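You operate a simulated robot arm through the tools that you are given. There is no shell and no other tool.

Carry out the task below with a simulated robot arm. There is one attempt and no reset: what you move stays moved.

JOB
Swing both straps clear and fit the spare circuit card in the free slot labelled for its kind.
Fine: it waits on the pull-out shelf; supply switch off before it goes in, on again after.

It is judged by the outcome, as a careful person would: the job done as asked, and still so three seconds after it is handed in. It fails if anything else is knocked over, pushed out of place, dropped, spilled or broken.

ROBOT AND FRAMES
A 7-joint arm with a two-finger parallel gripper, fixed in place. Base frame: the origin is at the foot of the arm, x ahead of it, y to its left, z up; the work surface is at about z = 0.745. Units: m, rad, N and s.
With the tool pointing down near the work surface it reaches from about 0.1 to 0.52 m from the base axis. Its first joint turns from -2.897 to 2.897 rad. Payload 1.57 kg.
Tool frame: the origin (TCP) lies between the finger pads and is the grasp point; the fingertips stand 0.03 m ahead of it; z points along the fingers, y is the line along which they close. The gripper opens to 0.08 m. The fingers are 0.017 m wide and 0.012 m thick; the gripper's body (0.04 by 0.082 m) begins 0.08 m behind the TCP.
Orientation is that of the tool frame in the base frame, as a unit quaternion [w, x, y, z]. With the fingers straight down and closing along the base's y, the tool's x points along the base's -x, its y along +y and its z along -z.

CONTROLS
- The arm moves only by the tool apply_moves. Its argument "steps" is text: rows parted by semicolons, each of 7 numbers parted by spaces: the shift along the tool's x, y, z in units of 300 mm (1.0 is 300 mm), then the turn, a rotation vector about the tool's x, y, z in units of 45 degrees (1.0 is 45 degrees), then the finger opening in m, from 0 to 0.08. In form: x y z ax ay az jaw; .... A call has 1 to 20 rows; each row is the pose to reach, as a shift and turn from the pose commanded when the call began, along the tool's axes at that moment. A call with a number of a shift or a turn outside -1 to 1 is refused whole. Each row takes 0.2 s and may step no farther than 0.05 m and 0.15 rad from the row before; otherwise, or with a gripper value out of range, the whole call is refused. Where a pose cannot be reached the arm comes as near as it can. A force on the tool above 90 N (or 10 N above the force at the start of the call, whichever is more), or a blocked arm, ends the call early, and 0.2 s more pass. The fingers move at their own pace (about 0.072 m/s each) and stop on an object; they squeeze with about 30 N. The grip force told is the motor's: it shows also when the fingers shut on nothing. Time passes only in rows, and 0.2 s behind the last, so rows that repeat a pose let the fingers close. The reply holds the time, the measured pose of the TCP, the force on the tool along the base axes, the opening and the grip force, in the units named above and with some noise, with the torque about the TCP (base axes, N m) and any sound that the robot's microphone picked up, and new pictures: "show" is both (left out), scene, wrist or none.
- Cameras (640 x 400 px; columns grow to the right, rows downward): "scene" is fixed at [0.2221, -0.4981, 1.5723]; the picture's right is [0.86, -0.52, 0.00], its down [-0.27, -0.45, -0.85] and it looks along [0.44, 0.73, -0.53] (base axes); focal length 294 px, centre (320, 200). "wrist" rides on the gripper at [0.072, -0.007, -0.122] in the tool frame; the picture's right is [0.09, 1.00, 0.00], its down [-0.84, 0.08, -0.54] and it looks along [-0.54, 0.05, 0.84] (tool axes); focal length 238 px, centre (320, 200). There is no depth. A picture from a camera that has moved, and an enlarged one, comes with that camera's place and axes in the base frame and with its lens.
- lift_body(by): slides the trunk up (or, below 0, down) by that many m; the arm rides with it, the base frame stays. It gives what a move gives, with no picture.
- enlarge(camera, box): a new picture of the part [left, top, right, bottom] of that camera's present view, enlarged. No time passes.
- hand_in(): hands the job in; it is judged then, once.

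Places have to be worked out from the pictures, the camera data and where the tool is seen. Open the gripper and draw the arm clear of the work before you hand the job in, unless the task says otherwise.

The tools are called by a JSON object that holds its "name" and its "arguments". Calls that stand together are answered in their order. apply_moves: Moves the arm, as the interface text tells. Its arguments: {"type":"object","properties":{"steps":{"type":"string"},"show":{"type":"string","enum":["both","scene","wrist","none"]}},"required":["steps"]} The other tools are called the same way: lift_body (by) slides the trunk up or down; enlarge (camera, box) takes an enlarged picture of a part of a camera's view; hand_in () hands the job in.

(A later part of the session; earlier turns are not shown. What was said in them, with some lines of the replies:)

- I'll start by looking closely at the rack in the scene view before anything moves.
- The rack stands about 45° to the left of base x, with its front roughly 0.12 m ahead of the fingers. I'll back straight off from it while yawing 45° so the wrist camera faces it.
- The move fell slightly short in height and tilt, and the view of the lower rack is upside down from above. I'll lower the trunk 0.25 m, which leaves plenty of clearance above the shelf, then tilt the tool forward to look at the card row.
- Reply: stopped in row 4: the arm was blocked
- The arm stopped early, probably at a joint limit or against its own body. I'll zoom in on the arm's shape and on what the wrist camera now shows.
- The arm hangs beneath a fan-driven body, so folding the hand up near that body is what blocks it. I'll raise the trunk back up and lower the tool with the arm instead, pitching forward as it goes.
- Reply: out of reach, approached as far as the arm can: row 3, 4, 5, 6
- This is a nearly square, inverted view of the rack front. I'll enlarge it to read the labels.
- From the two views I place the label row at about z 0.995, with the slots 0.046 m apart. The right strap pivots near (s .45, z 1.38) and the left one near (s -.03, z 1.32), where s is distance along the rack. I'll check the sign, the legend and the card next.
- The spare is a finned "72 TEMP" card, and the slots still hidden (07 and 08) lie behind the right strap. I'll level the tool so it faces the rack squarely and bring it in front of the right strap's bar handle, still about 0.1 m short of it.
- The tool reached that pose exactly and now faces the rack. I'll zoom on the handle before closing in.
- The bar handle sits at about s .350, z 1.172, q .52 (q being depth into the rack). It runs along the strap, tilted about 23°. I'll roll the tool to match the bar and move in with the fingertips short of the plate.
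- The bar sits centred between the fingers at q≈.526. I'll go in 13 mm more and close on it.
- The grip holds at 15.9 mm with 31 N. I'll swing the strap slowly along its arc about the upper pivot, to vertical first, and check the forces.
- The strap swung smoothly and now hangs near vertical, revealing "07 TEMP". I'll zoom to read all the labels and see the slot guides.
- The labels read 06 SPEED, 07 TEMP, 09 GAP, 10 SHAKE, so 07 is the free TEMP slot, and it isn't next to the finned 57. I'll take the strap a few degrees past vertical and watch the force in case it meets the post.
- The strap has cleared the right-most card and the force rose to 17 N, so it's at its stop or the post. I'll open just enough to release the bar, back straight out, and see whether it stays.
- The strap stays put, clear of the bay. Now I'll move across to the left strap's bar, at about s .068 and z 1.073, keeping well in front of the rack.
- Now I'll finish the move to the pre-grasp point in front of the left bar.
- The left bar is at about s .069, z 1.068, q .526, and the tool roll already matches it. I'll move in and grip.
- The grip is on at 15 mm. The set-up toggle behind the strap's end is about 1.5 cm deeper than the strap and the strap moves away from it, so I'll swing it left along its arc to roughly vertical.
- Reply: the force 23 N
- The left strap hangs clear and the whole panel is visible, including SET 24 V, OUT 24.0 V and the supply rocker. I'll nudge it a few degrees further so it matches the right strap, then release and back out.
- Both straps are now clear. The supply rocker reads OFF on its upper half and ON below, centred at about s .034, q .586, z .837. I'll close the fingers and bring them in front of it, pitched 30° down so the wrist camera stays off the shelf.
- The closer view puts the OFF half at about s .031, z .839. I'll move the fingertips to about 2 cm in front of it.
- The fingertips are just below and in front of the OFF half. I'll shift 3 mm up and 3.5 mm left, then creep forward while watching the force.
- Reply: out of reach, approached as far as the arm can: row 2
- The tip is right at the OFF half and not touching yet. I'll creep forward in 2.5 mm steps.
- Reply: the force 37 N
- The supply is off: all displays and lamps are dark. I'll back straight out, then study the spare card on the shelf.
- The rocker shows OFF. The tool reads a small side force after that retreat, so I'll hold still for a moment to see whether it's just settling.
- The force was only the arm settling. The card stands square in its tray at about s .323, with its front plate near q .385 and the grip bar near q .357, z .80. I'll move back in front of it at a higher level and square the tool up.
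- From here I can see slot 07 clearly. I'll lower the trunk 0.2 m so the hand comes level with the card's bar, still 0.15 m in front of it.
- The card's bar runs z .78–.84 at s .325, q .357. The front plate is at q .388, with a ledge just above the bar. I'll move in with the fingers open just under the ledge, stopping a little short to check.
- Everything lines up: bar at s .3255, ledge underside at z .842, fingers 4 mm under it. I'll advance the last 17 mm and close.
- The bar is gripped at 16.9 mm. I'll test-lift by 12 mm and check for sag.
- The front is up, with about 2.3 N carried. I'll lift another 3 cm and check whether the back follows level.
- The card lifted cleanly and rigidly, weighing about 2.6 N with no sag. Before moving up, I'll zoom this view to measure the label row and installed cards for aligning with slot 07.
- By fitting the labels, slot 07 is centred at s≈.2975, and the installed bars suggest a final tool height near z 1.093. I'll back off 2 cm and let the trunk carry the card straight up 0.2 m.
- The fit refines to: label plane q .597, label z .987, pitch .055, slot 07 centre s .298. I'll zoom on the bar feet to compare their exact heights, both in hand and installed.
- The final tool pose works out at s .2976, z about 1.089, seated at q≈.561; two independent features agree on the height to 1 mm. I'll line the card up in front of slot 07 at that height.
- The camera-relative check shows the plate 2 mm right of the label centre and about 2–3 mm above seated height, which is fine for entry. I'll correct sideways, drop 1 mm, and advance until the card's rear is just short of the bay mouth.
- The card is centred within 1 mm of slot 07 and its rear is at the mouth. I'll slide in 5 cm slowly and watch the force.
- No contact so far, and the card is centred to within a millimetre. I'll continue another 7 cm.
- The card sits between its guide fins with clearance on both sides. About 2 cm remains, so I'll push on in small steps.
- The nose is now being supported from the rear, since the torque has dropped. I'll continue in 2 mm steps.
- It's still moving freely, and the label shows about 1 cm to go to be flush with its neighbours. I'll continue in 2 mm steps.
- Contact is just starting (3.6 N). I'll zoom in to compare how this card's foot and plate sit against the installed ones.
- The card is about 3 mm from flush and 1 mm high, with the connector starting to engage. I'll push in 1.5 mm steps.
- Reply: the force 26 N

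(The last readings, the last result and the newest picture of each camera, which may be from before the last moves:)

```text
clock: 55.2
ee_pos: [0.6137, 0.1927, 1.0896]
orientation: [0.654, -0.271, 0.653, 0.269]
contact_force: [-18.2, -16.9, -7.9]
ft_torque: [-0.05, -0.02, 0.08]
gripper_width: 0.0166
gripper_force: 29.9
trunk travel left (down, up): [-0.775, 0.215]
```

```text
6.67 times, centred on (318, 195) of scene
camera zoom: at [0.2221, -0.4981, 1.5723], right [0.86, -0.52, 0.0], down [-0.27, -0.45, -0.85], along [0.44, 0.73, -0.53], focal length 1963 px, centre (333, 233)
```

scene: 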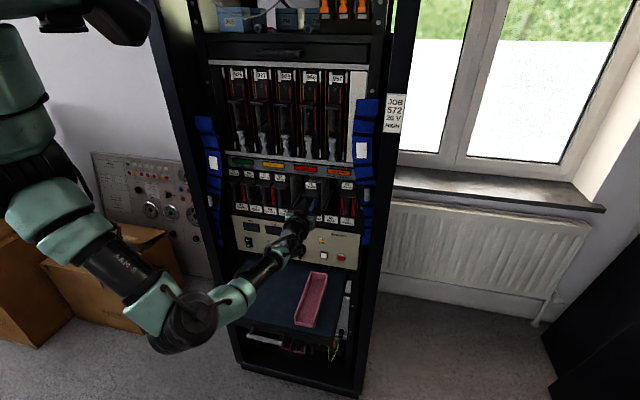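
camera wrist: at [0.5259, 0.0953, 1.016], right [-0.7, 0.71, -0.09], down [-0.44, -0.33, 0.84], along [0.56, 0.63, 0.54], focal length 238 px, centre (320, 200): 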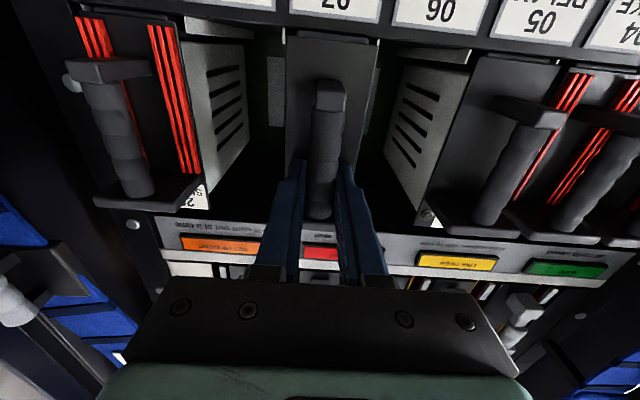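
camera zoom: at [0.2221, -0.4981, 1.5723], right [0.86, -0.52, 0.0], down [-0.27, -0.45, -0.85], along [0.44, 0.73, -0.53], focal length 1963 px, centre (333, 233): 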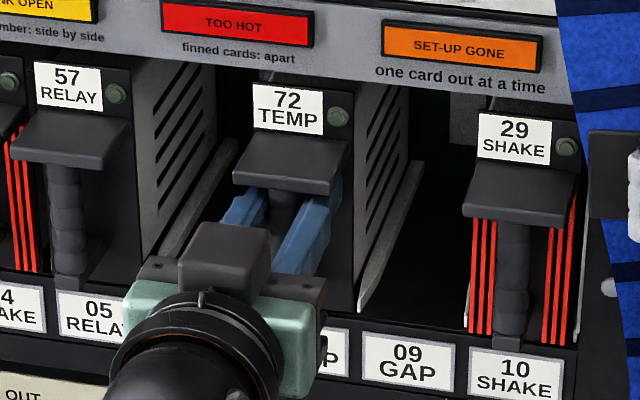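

Now at 25 N and nearly flush. I'll press slightly more to see whether it moves or is against its stop.

{"name": "apply_moves", "arguments": {"steps": "0 0 0.005 0 0 0 0; 0 0 0.01 0 0 0 0; 0 0 0.01 0 0 0 0", "show": "both"}}

{"name": "enlarge", "arguments": {"camera": "scene", "box": [270, 165, 366, 225]}}

{"name": "enlarge", "arguments": {"camera": "wrist", "box": [260, 40, 420, 140]}}

{"name": "enlarge", "arguments": {"camera": "wrist", "box": [440, 60, 600, 160]}}

```text
clock: 56.0
ee_pos: [0.6135, 0.1914, 1.0892]
orientation: [0.655, -0.269, 0.653, 0.268]
contact_force: [-38.3, -31.9, -14.5]
ft_torque: [-0.49, 0.2, 0.58]
gripper_width: 0.0168
gripper_force: 30.2
trunk travel left (down, up): [-0.775, 0.215]
camera wrist: at [0.5331, 0.1006, 1.0167], right [-0.7, 0.71, -0.09], down [-0.44, -0.33, 0.84], along [0.56, 0.63, 0.54], focal length 238 px, centre (320, 200)
```

scene: 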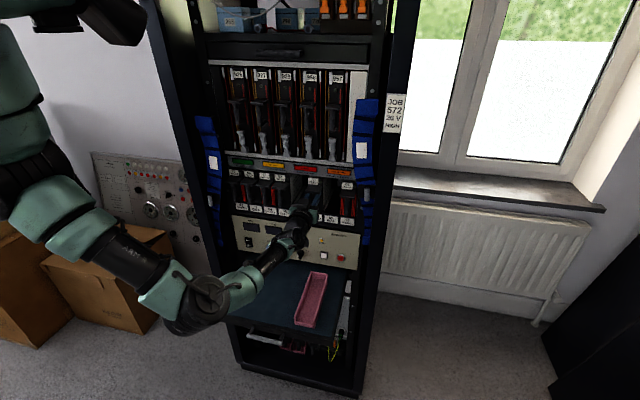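
wrist: 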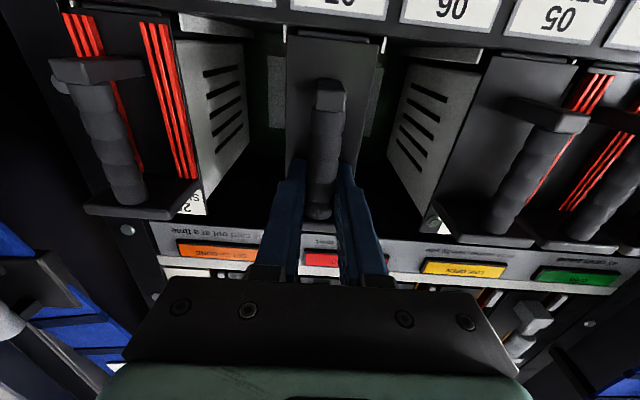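

```text
6.67 times, centred on (318, 195) of scene
camera zoom: at [0.2221, -0.4981, 1.5723], right [0.86, -0.52, 0.0], down [-0.27, -0.45, -0.85], along [0.44, 0.73, -0.53], focal length 1963 px, centre (333, 233)
```

zoom: 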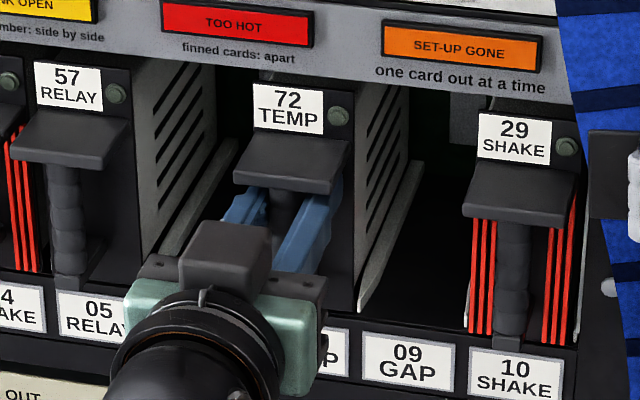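

```text
4.00 times, centred on (340, 90) of wrist
camera zoom: at [0.5331, 0.1006, 1.0167], right [-0.7, 0.71, -0.09], down [-0.44, -0.33, 0.84], along [0.56, 0.63, 0.54], focal length 953 px, centre (240, 640)
```

zoom: 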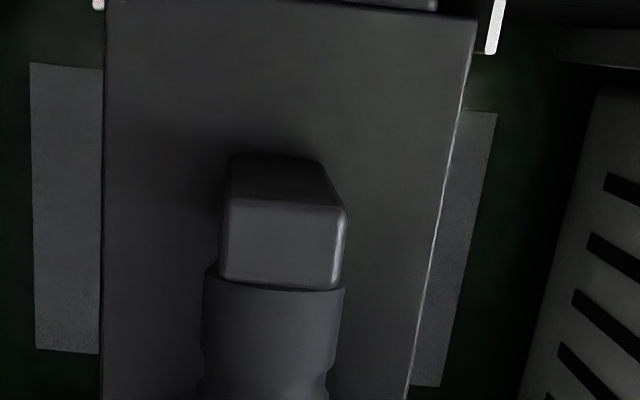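

```text
4.00 times, centred on (520, 110) of wrist
camera zoom: at [0.5331, 0.1006, 1.0167], right [-0.7, 0.71, -0.09], down [-0.44, -0.33, 0.84], along [0.56, 0.63, 0.54], focal length 953 px, centre (-480, 560)
```

zoom: 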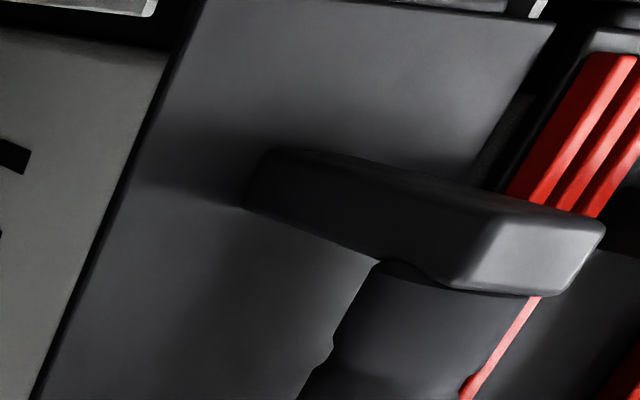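

At 50 N it doesn't move any further. Foot and label are flush with the neighbouring cards, so it's seated. I'll relax the push, then open the fingers.

{"name": "apply_moves", "arguments": {"steps": "0 0 -0.005 0 0 0 0; 0 0 -0.01 0 0 0 0; 0 0 -0.014 0 0 0 0; 0 0 -0.014 0 0 0 0", "show": "none"}}

```text
clock: 57.0
ee_pos: [0.6144, 0.1933, 1.0925]
orientation: [0.656, -0.269, 0.651, 0.27]
contact_force: [-7.5, -9.6, -4.0]
ft_torque: [-0.14, 0.24, -0.29]
gripper_width: 0.0168
gripper_force: 29.8
trunk travel left (down, up): [-0.775, 0.215]
```

The push is down to 12 N. I'll open the fingers and back straight out.

{"name": "apply_moves", "arguments": {"steps": "0 0 0 0 0 0 0.025; 0 0 0 0 0 0 0.04; 0 0 0 0 0 0 0.05; 0 0 -0.02 0 0 0 0.05; 0 0 -0.06 0 0 0 0.05; 0 0 -0.14 0 0 0 0.05; 0 0 -0.26 0 0 0 0.05; 0 0 -0.4 0 0 0 0.05", "show": "both"}}

{"name": "enlarge", "arguments": {"camera": "scene", "box": [270, 165, 366, 225]}}

{"name": "enlarge", "arguments": {"camera": "wrist", "box": [160, 0, 480, 200]}}

```text
clock: 58.8
ee_pos: [0.5284, 0.1093, 1.0904]
orientation: [0.655, -0.27, 0.652, 0.27]
contact_force: [0.1, 0.3, -0.2]
ft_torque: [-0.01, -0.02, -0.03]
gripper_width: 0.0501
gripper_force: 0.0
trunk travel left (down, up): [-0.775, 0.215]
camera wrist: at [0.448, 0.017, 1.0165], right [-0.7, 0.71, -0.09], down [-0.44, -0.33, 0.84], along [0.56, 0.63, 0.54], focal length 238 px, centre (320, 200)
```

scene: 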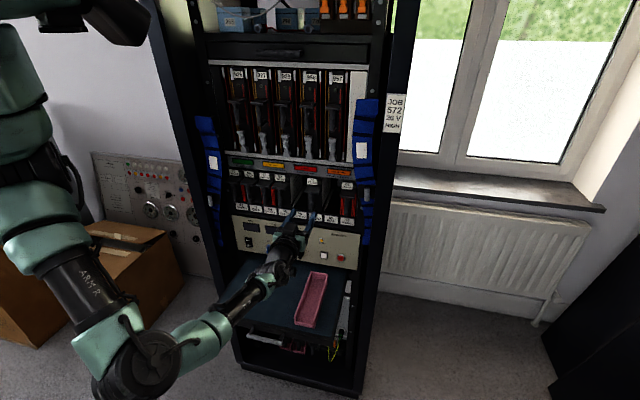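
wrist: 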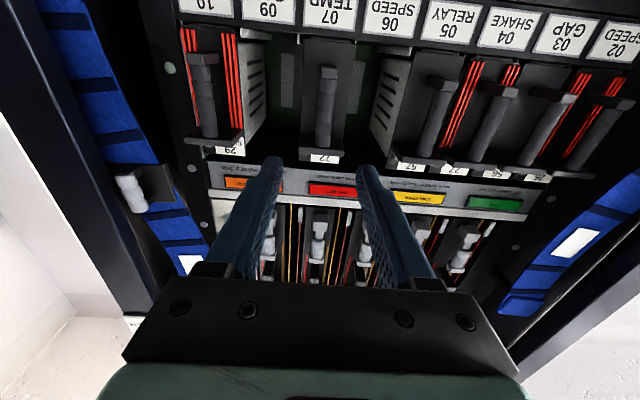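

```text
6.67 times, centred on (318, 195) of scene
camera zoom: at [0.2221, -0.4981, 1.5723], right [0.86, -0.52, 0.0], down [-0.27, -0.45, -0.85], along [0.44, 0.73, -0.53], focal length 1963 px, centre (333, 233)
```

zoom: 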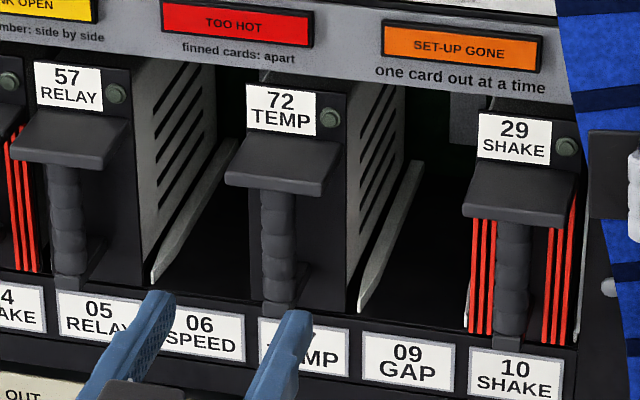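

```text
2.00 times, centred on (320, 100) of wrist
camera zoom: at [0.448, 0.017, 1.0165], right [-0.7, 0.71, -0.09], down [-0.44, -0.33, 0.84], along [0.56, 0.63, 0.54], focal length 477 px, centre (320, 400)
```

zoom: 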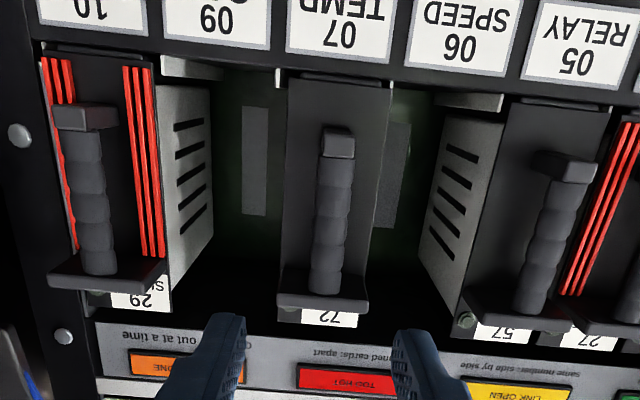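

The card is released and standing in slot 07. The label seems to have shifted a few pixels, so I'll measure whether it's still flush and square.

{"name": "enlarge", "arguments": {"camera": "wrist", "box": [270, 0, 430, 100]}}

{"name": "enlarge", "arguments": {"camera": "wrist", "box": [400, 30, 480, 80]}}

{"name": "enlarge", "arguments": {"camera": "wrist", "box": [290, 30, 370, 80]}}

{"name": "enlarge", "arguments": {"camera": "wrist", "box": [170, 30, 250, 80]}}

{"name": "enlarge", "arguments": {"camera": "wrist", "box": [180, 110, 440, 200]}}

{"name": "enlarge", "arguments": {"camera": "scene", "box": [286, 165, 350, 205]}}

```text
4.00 times, centred on (350, 50) of wrist
camera zoom: at [0.448, 0.017, 1.0165], right [-0.7, 0.71, -0.09], down [-0.44, -0.33, 0.84], along [0.56, 0.63, 0.54], focal length 953 px, centre (200, 800)
```

zoom: 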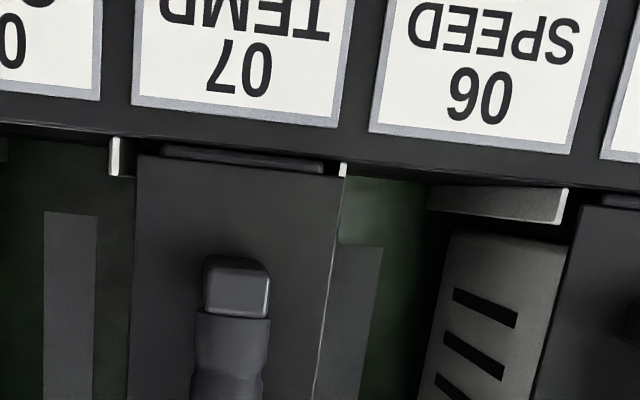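

```text
8.00 times, centred on (440, 55) of wrist
camera zoom: at [0.448, 0.017, 1.0165], right [-0.7, 0.71, -0.09], down [-0.44, -0.33, 0.84], along [0.56, 0.63, 0.54], focal length 1907 px, centre (-640, 1360)
```

zoom: 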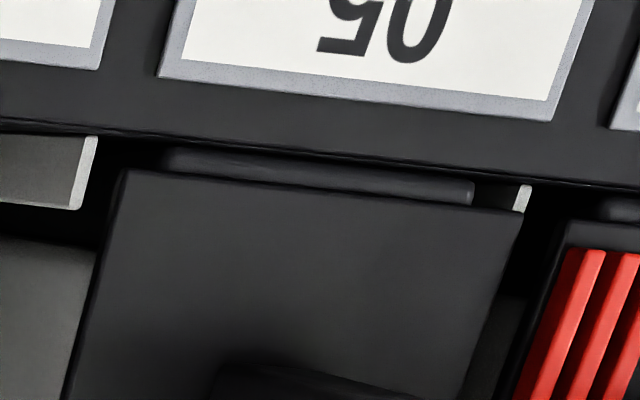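

```text
8.00 times, centred on (330, 55) of wrist
camera zoom: at [0.448, 0.017, 1.0165], right [-0.7, 0.71, -0.09], down [-0.44, -0.33, 0.84], along [0.56, 0.63, 0.54], focal length 1907 px, centre (240, 1360)
```

zoom: 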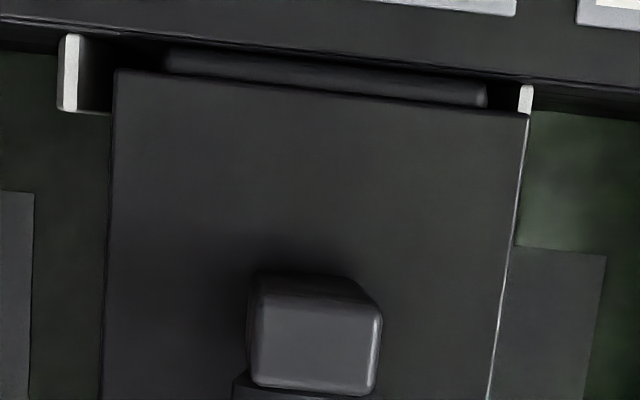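

```text
8.00 times, centred on (210, 55) of wrist
camera zoom: at [0.448, 0.017, 1.0165], right [-0.7, 0.71, -0.09], down [-0.44, -0.33, 0.84], along [0.56, 0.63, 0.54], focal length 1907 px, centre (1200, 1360)
```

zoom: 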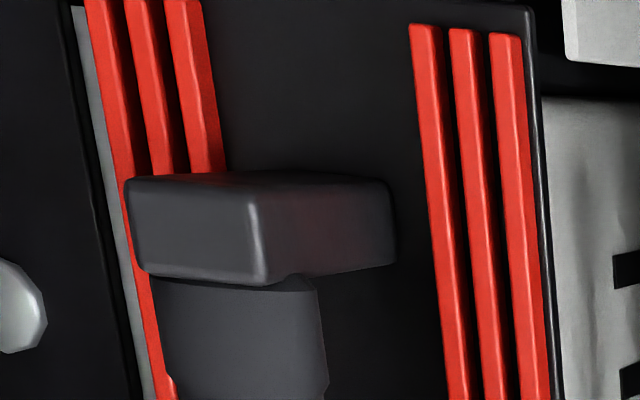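

```text
2.46 times, centred on (310, 155) of wrist
camera zoom: at [0.448, 0.017, 1.0165], right [-0.7, 0.71, -0.09], down [-0.44, -0.33, 0.84], along [0.56, 0.63, 0.54], focal length 587 px, centre (345, 311)
```

zoom: 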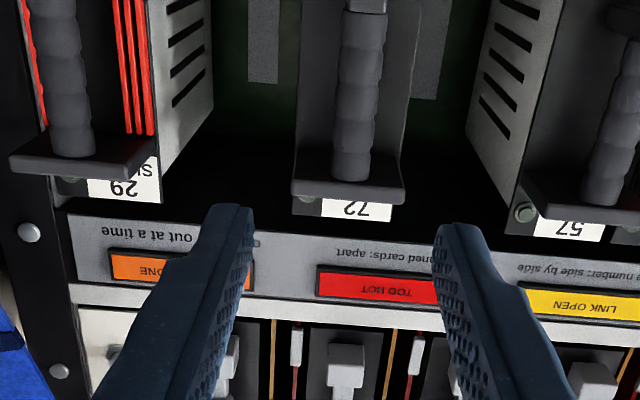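

```text
10.00 times, centred on (318, 185) of scene
camera zoom: at [0.2221, -0.4981, 1.5723], right [0.86, -0.52, 0.0], down [-0.27, -0.45, -0.85], along [0.44, 0.73, -0.53], focal length 2944 px, centre (340, 350)
```

zoom: 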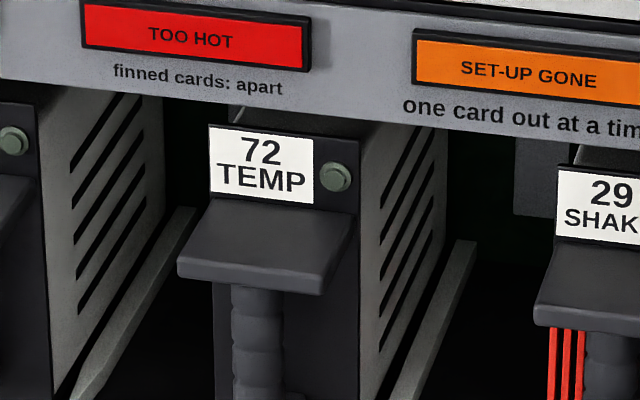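

The plate is flush with card 57, level with it, and inside its guides. With the card in, I'll return to the supply switch on a clear path and pre-position in front of it.

{"name": "apply_moves", "arguments": {"steps": "0 0 -0.15 0 0 0 0.05; 0 0.03 -0.3 0 0 0 0.03; 0.05 0.12 -0.4 0 0.06 0 0; 0.12 0.22 -0.4 0 0.13 0 0; 0.2 0.33 -0.4 0 0.2 0 0; 0.28 0.44 -0.4 0 0.28 0 0; 0.36 0.55 -0.4 0 0.36 0 0; 0.44 0.65 -0.38 0 0.44 0 0; 0.52 0.75 -0.32 0 0.52 0 0; 0.59 0.83 -0.25 0 0.6 0 0; 0.633 0.873 -0.17 0 0.6667 0 0; 0.633 0.873 -0.17 0 0.6667 0 0; 0.633 0.873 -0.17 0 0.6667 0 0", "show": "both"}}

{"name": "enlarge", "arguments": {"camera": "wrist", "box": [260, 80, 388, 160]}}

{"name": "enlarge", "arguments": {"camera": "scene", "box": [270, 165, 366, 225]}}

```text
clock: 61.6
ee_pos: [0.3081, 0.2611, 0.8967]
orientation: [0.463, -0.331, 0.8, 0.19]
contact_force: [-0.1, 0.1, -0.1]
ft_torque: [0.01, 0.01, -0.01]
gripper_width: 0.0
gripper_force: 21.4
trunk travel left (down, up): [-0.775, 0.215]
camera wrist: at [0.2137, 0.1548, 0.8943], right [-0.73, 0.67, -0.08], down [-0.09, 0.02, 1.0], along [0.67, 0.74, 0.05], focal length 238 px, centre (320, 200)
```

scene: 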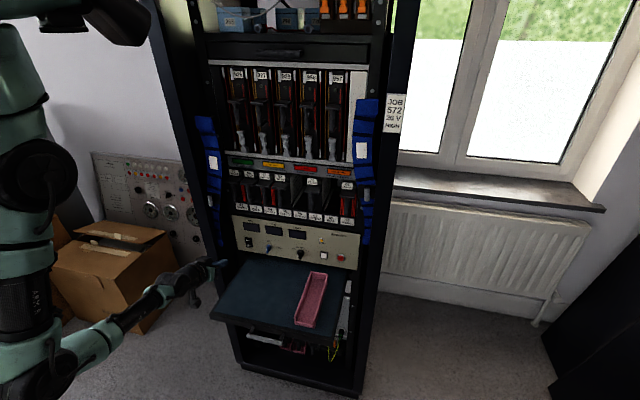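
wrist: 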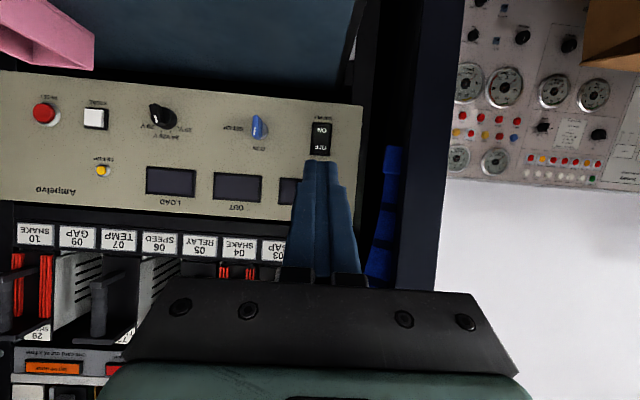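

```text
5.00 times, centred on (324, 120) of wrist
camera zoom: at [0.2137, 0.1548, 0.8943], right [-0.73, 0.67, -0.08], down [-0.09, 0.02, 1.0], along [0.67, 0.74, 0.05], focal length 1192 px, centre (300, 600)
```

zoom: 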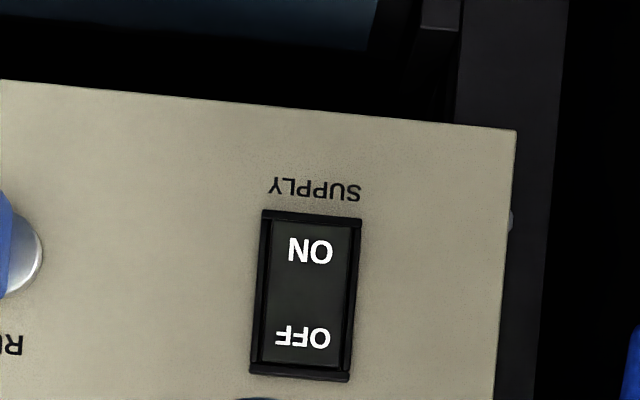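

```text
6.67 times, centred on (318, 195) of scene
camera zoom: at [0.2221, -0.4981, 1.5723], right [0.86, -0.52, 0.0], down [-0.27, -0.45, -0.85], along [0.44, 0.73, -0.53], focal length 1963 px, centre (333, 233)
```

zoom: 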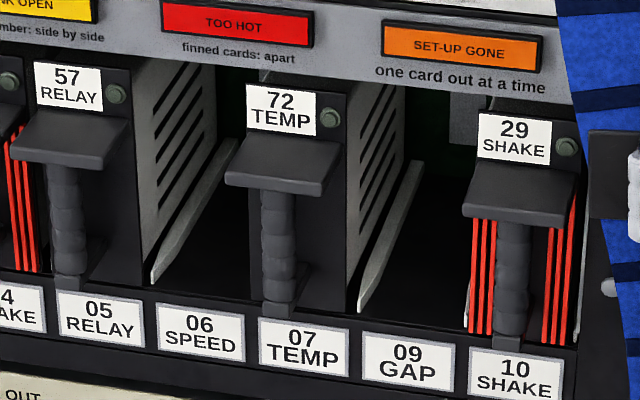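

The ON half is at s .030, z .815. I'll bring the fingertip to about 2 cm in front of it.

{"name": "apply_moves", "arguments": {"steps": "0.001 0.002 0.1 0 0 0 0; 0.002 0.004 0.2 0 0 0 0; 0.003 0.006 0.3 0 0 0 0; 0.004 0.008 0.4 0 0 0 0; 0.005 0.01 0.496 0 0 0 0; 0.005 0.01 0.496 0 0 0 0; 0.005 0.01 0.496 0 0 0 0", "show": "both"}}

{"name": "enlarge", "arguments": {"camera": "scene", "box": [212, 215, 276, 255]}}

{"name": "enlarge", "arguments": {"camera": "wrist", "box": [260, 80, 388, 180]}}

```text
clock: 63.2
ee_pos: [0.3971, 0.3511, 0.8247]
orientation: [0.463, -0.331, 0.8, 0.191]
contact_force: [-0.9, 0.3, -0.6]
ft_torque: [0.01, -0.01, 0.0]
gripper_width: 0.0
gripper_force: 21.3
trunk travel left (down, up): [-0.775, 0.215]
camera wrist: at [0.3029, 0.2459, 0.8221], right [-0.73, 0.67, -0.08], down [-0.09, 0.02, 1.0], along [0.67, 0.74, 0.05], focal length 238 px, centre (320, 200)
```

scene: 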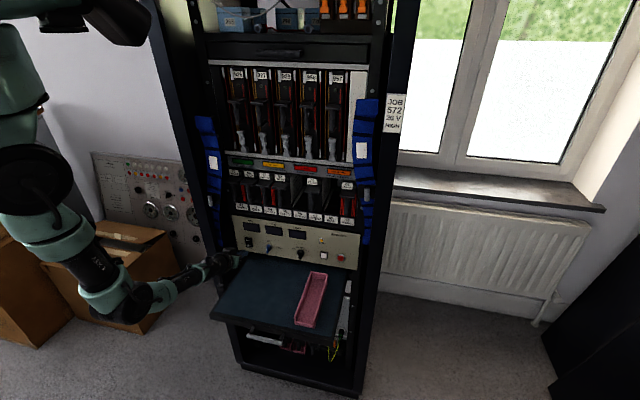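
wrist: 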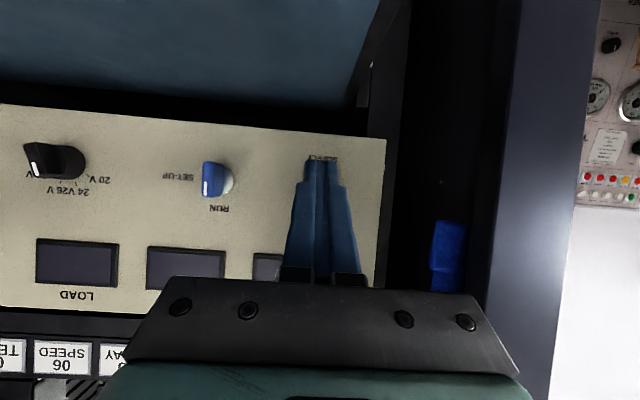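

```text
10.00 times, centred on (244, 235) of scene
camera zoom: at [0.2221, -0.4981, 1.5723], right [0.86, -0.52, 0.0], down [-0.27, -0.45, -0.85], along [0.44, 0.73, -0.53], focal length 2944 px, centre (1080, -150)
```

zoom: 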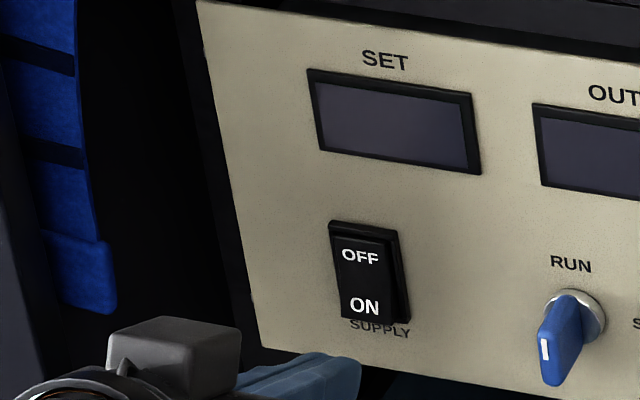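

```text
4.00 times, centred on (324, 130) of wrist
camera zoom: at [0.3029, 0.2459, 0.8221], right [-0.73, 0.67, -0.08], down [-0.09, 0.02, 1.0], along [0.67, 0.74, 0.05], focal length 953 px, centre (304, 480)
```

zoom: 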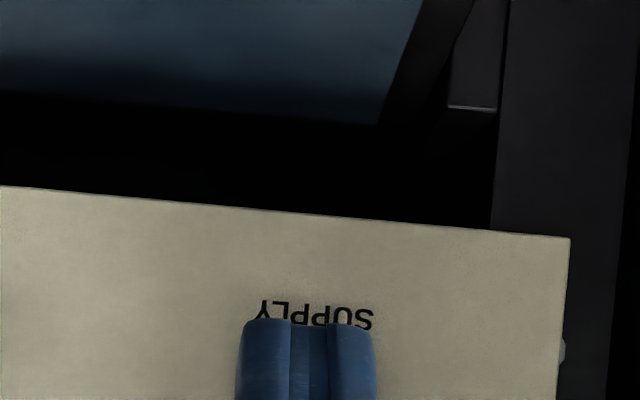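

I'm aligned a little high of the ON label centre. I'll move in with a small correction, then creep to press it.

{"name": "apply_moves", "arguments": {"steps": "-0.01 0.004 0.022 0 0 0 0; -0.02 0.007 0.044 0 0 0 0; -0.028 0.007 0.061 0 0 0 0; -0.032 0.007 0.068 0 0 0 0; -0.036 0.007 0.075 0 0 0 0; -0.04 0.007 0.082 0 0 0 0; -0.044 0.007 0.089 0 0 0 0", "show": "both"}}

{"name": "enlarge", "arguments": {"camera": "scene", "box": [212, 215, 276, 255]}}

```text
clock: 64.8
ee_pos: [0.4182, 0.3739, 0.8228]
orientation: [0.464, -0.331, 0.8, 0.19]
contact_force: [0.1, -1.2, -0.2]
ft_torque: [0.0, 0.0, 0.0]
gripper_width: 0.0
gripper_force: 21.3
trunk travel left (down, up): [-0.775, 0.215]
camera wrist: at [0.323, 0.2681, 0.8194], right [-0.73, 0.67, -0.08], down [-0.09, 0.02, 1.0], along [0.67, 0.74, 0.05], focal length 238 px, centre (320, 200)
```

scene: 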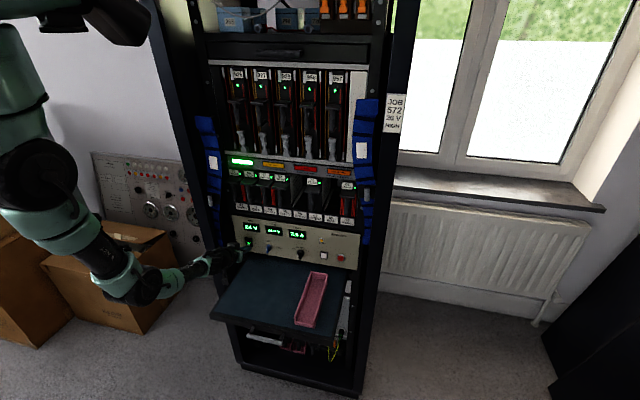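
wrist: 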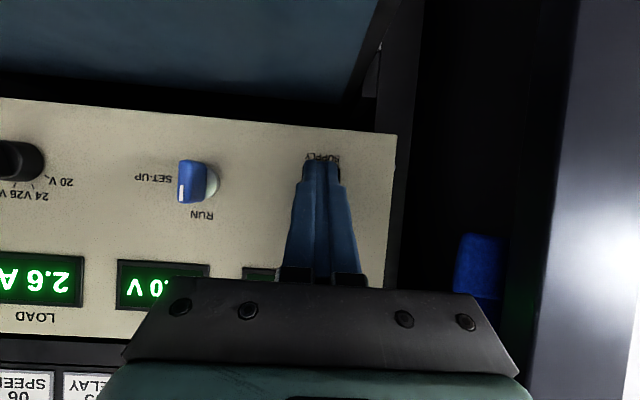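

```text
10.00 times, centred on (244, 235) of scene
camera zoom: at [0.2221, -0.4981, 1.5723], right [0.86, -0.52, 0.0], down [-0.27, -0.45, -0.85], along [0.44, 0.73, -0.53], focal length 2944 px, centre (1080, -150)
```

zoom: 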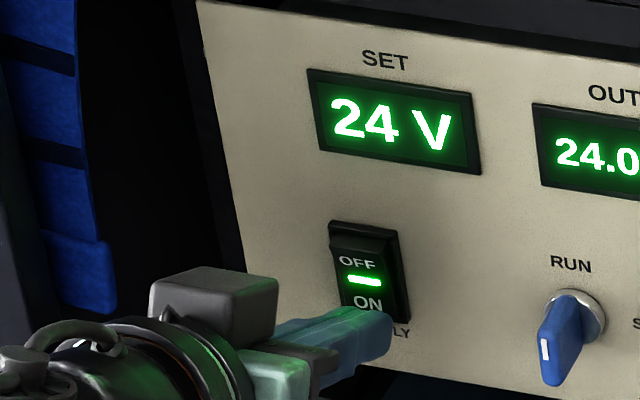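

The supply is back on and the load reads 2.6 A, up from 2.5. I'll back away slowly and check the card's lamp and the legend lamps.

{"name": "apply_moves", "arguments": {"steps": "0.02 0 -0.035 0 0 0 0; 0.06 0 -0.104 0 0 0 0; 0.1 0 -0.173 0 0 0 0; 0.14 0 -0.242 0 0 0 0; 0.18 0 -0.312 0 0 0 0; 0.22 0 -0.381 0 0 0 0; 0.26 0 -0.45 0 0 0 0; 0.3 0 -0.52 0 0 0 0.03; 0.3 0 -0.52 0 0 0 0.05; 0.3 0 -0.52 0 0 0 0.05", "show": "both"}}

{"name": "enlarge", "arguments": {"camera": "scene", "box": [220, 145, 348, 225]}}

{"name": "enlarge", "arguments": {"camera": "scene", "box": [228, 210, 356, 290]}}

{"name": "enlarge", "arguments": {"camera": "scene", "box": [270, 165, 366, 225]}}

{"name": "enlarge", "arguments": {"camera": "scene", "box": [190, 60, 390, 250]}}

```text
clock: 67.0
ee_pos: [0.2899, 0.2465, 0.8208]
orientation: [0.464, -0.329, 0.801, 0.189]
contact_force: [0.2, 0.6, 0.1]
ft_torque: [0.03, -0.02, 0.0]
gripper_width: 0.05
gripper_force: 0.1
trunk travel left (down, up): [-0.775, 0.215]
camera wrist: at [0.1944, 0.1416, 0.8185], right [-0.73, 0.67, -0.08], down [-0.09, 0.02, 1.0], along [0.67, 0.74, 0.05], focal length 238 px, centre (320, 200)
```

scene: 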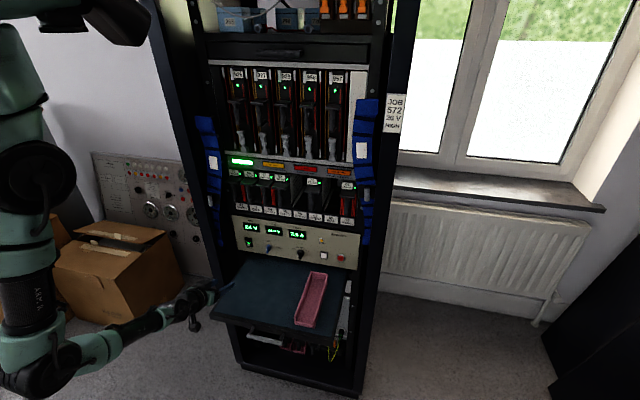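
wrist: 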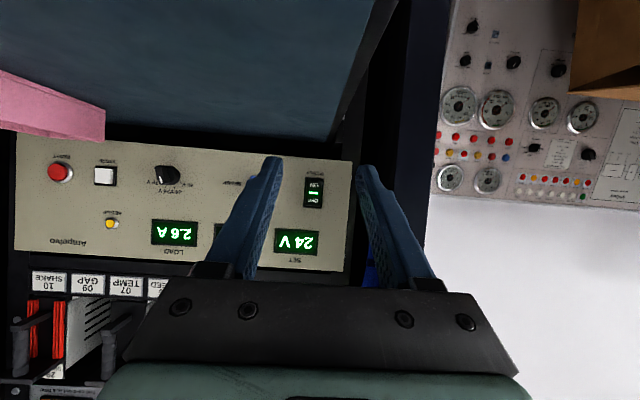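

```text
5.00 times, centred on (284, 185) of scene
camera zoom: at [0.2221, -0.4981, 1.5723], right [0.86, -0.52, 0.0], down [-0.27, -0.45, -0.85], along [0.44, 0.73, -0.53], focal length 1472 px, centre (500, 275)
```

zoom: 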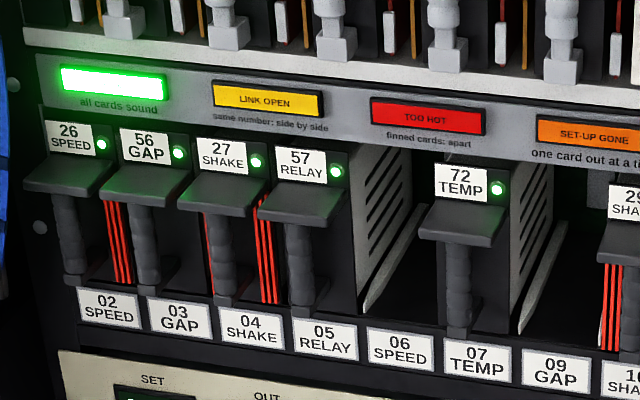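

```text
5.00 times, centred on (292, 250) of scene
camera zoom: at [0.2221, -0.4981, 1.5723], right [0.86, -0.52, 0.0], down [-0.27, -0.45, -0.85], along [0.44, 0.73, -0.53], focal length 1472 px, centre (460, -50)
```

zoom: 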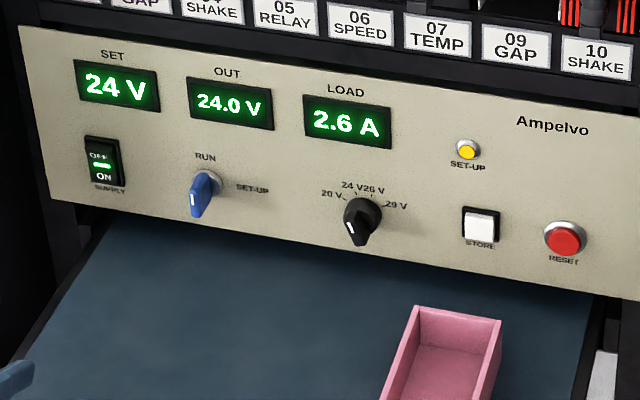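

```text
6.67 times, centred on (318, 195) of scene
camera zoom: at [0.2221, -0.4981, 1.5723], right [0.86, -0.52, 0.0], down [-0.27, -0.45, -0.85], along [0.44, 0.73, -0.53], focal length 1963 px, centre (333, 233)
```

zoom: 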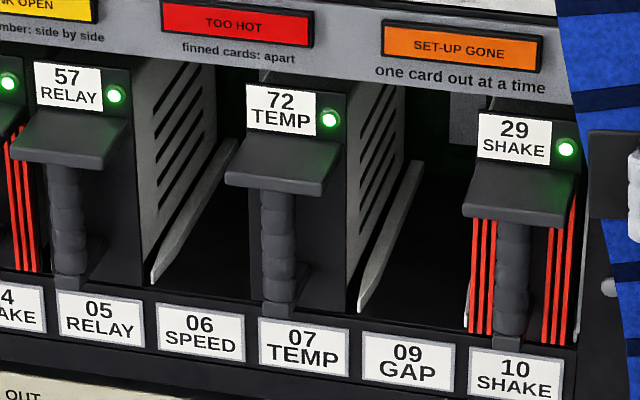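

```text
2.11 times, centred on (290, 155) of scene
camera zoom: at [0.2221, -0.4981, 1.5723], right [0.86, -0.52, 0.0], down [-0.27, -0.45, -0.85], along [0.44, 0.73, -0.53], focal length 620 px, centre (383, 295)
```

zoom: 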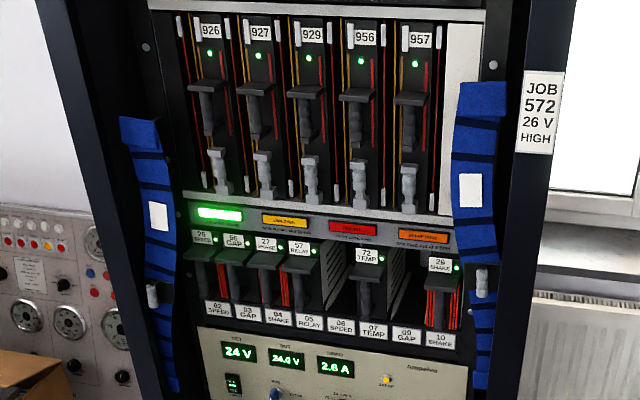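

The 72 card's lamp is green, "all cards sound" is lit, no fault lamps are on, and both straps hang clear. I'll draw the arm up and back, away from the rack and shelf.

{"name": "apply_moves", "arguments": {"steps": "-0.018 -0.07 -0.08 0 0 0 0.05; -0.037 -0.15 -0.16 0 0 0 0.05; -0.055 -0.23 -0.24 0 0 0 0.06; -0.075 -0.32 -0.32 0 0 0 0.07; -0.095 -0.41 -0.4 0 0 0 0.08; -0.112 -0.49 -0.48 0 0 0 0.08; -0.13 -0.57 -0.56 0 0 0 0.08; -0.15 -0.65 -0.64 0 0 0 0.08; -0.167 -0.733 -0.712 0 0 0 0.08; -0.167 -0.733 -0.712 0 0 0 0.08; -0.167 -0.733 -0.712 0 0 0 0.08", "show": "both"}}

{"name": "enlarge", "arguments": {"camera": "scene", "box": [190, 60, 390, 250]}}

```text
clock: 69.4
ee_pos: [0.3309, -0.0225, 0.9709]
orientation: [0.463, -0.331, 0.8, 0.19]
contact_force: [0.3, 0.1, 0.6]
ft_torque: [0.05, 0.01, -0.02]
gripper_width: 0.0798
gripper_force: 0.1
out of reach, approached as far as the arm can: row 8
trunk travel left (down, up): [-0.775, 0.215]
camera wrist: at [0.2352, -0.1269, 0.9695], right [-0.73, 0.67, -0.08], down [-0.09, 0.02, 1.0], along [0.67, 0.74, 0.05], focal length 238 px, centre (320, 200)
```

scene: 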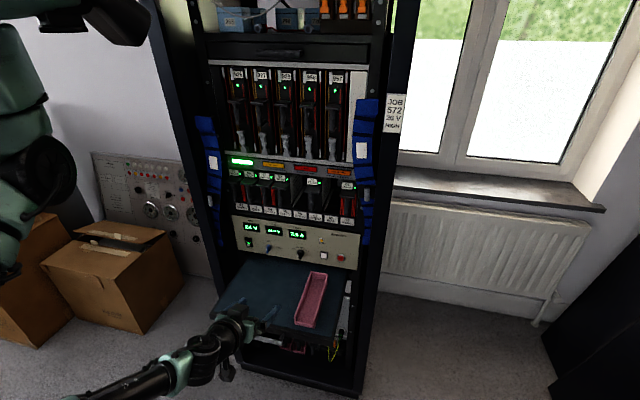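
wrist: 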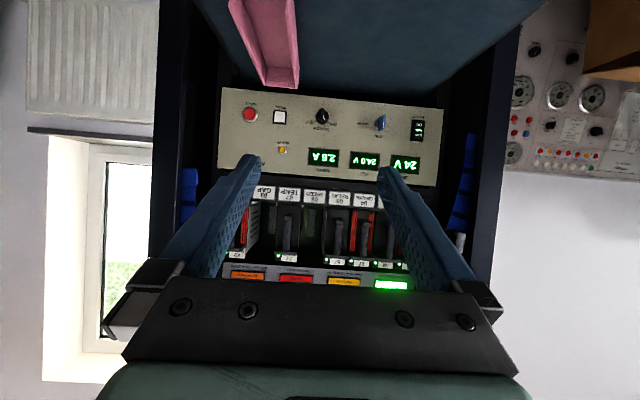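

```text
2.11 times, centred on (290, 155) of scene
camera zoom: at [0.2221, -0.4981, 1.5723], right [0.86, -0.52, 0.0], down [-0.27, -0.45, -0.85], along [0.44, 0.73, -0.53], focal length 620 px, centre (383, 295)
```

zoom: 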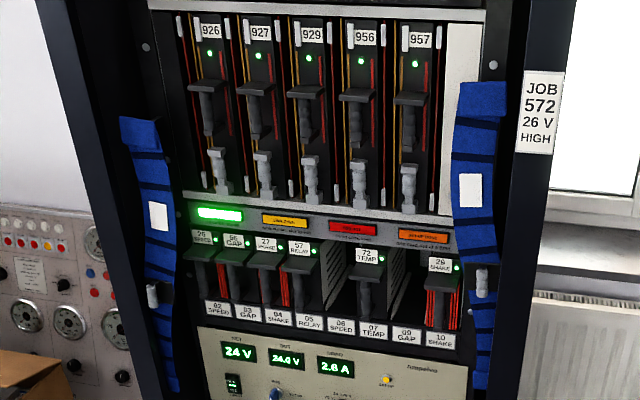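

The arm is clear, the gripper is open, and the rack is stable. The 72 TEMP card is in slot 07 with its lamp green, the supply is on at the same 24 V setting, and both straps are aside. I'm handing in.

{"name": "hand_in", "arguments": {}}

```text
The job is handed in.
```

The spare 72 TEMP card is fitted in slot 07, the free slot labelled TEMP. The supply was off while it went in and is on again now. I've handed the job in, but no result has come back yet.

- **Straps:** both are swung out past vertical and hang clear of the card bay. They stayed put when released.
- **Card:** it went in with the supply off and stopped flush with its neighbours. The slots on either side are empty, so it's not next to another finned card.
- **Supply:** the card's green lamp is lit, "all cards sound" is on, and no fault lamps show. Set and output still read 24 V, and the load went from 2.5 A to 2.6 A.
- **Left as it was:** a sign on the rack reads "JOB 572, 26 V, HIGH". You didn't ask for a voltage change, so the selector is still at 24 V. The empty tray is still on the shelf.

The arm is backed away from the rack and shelf with the gripper open.
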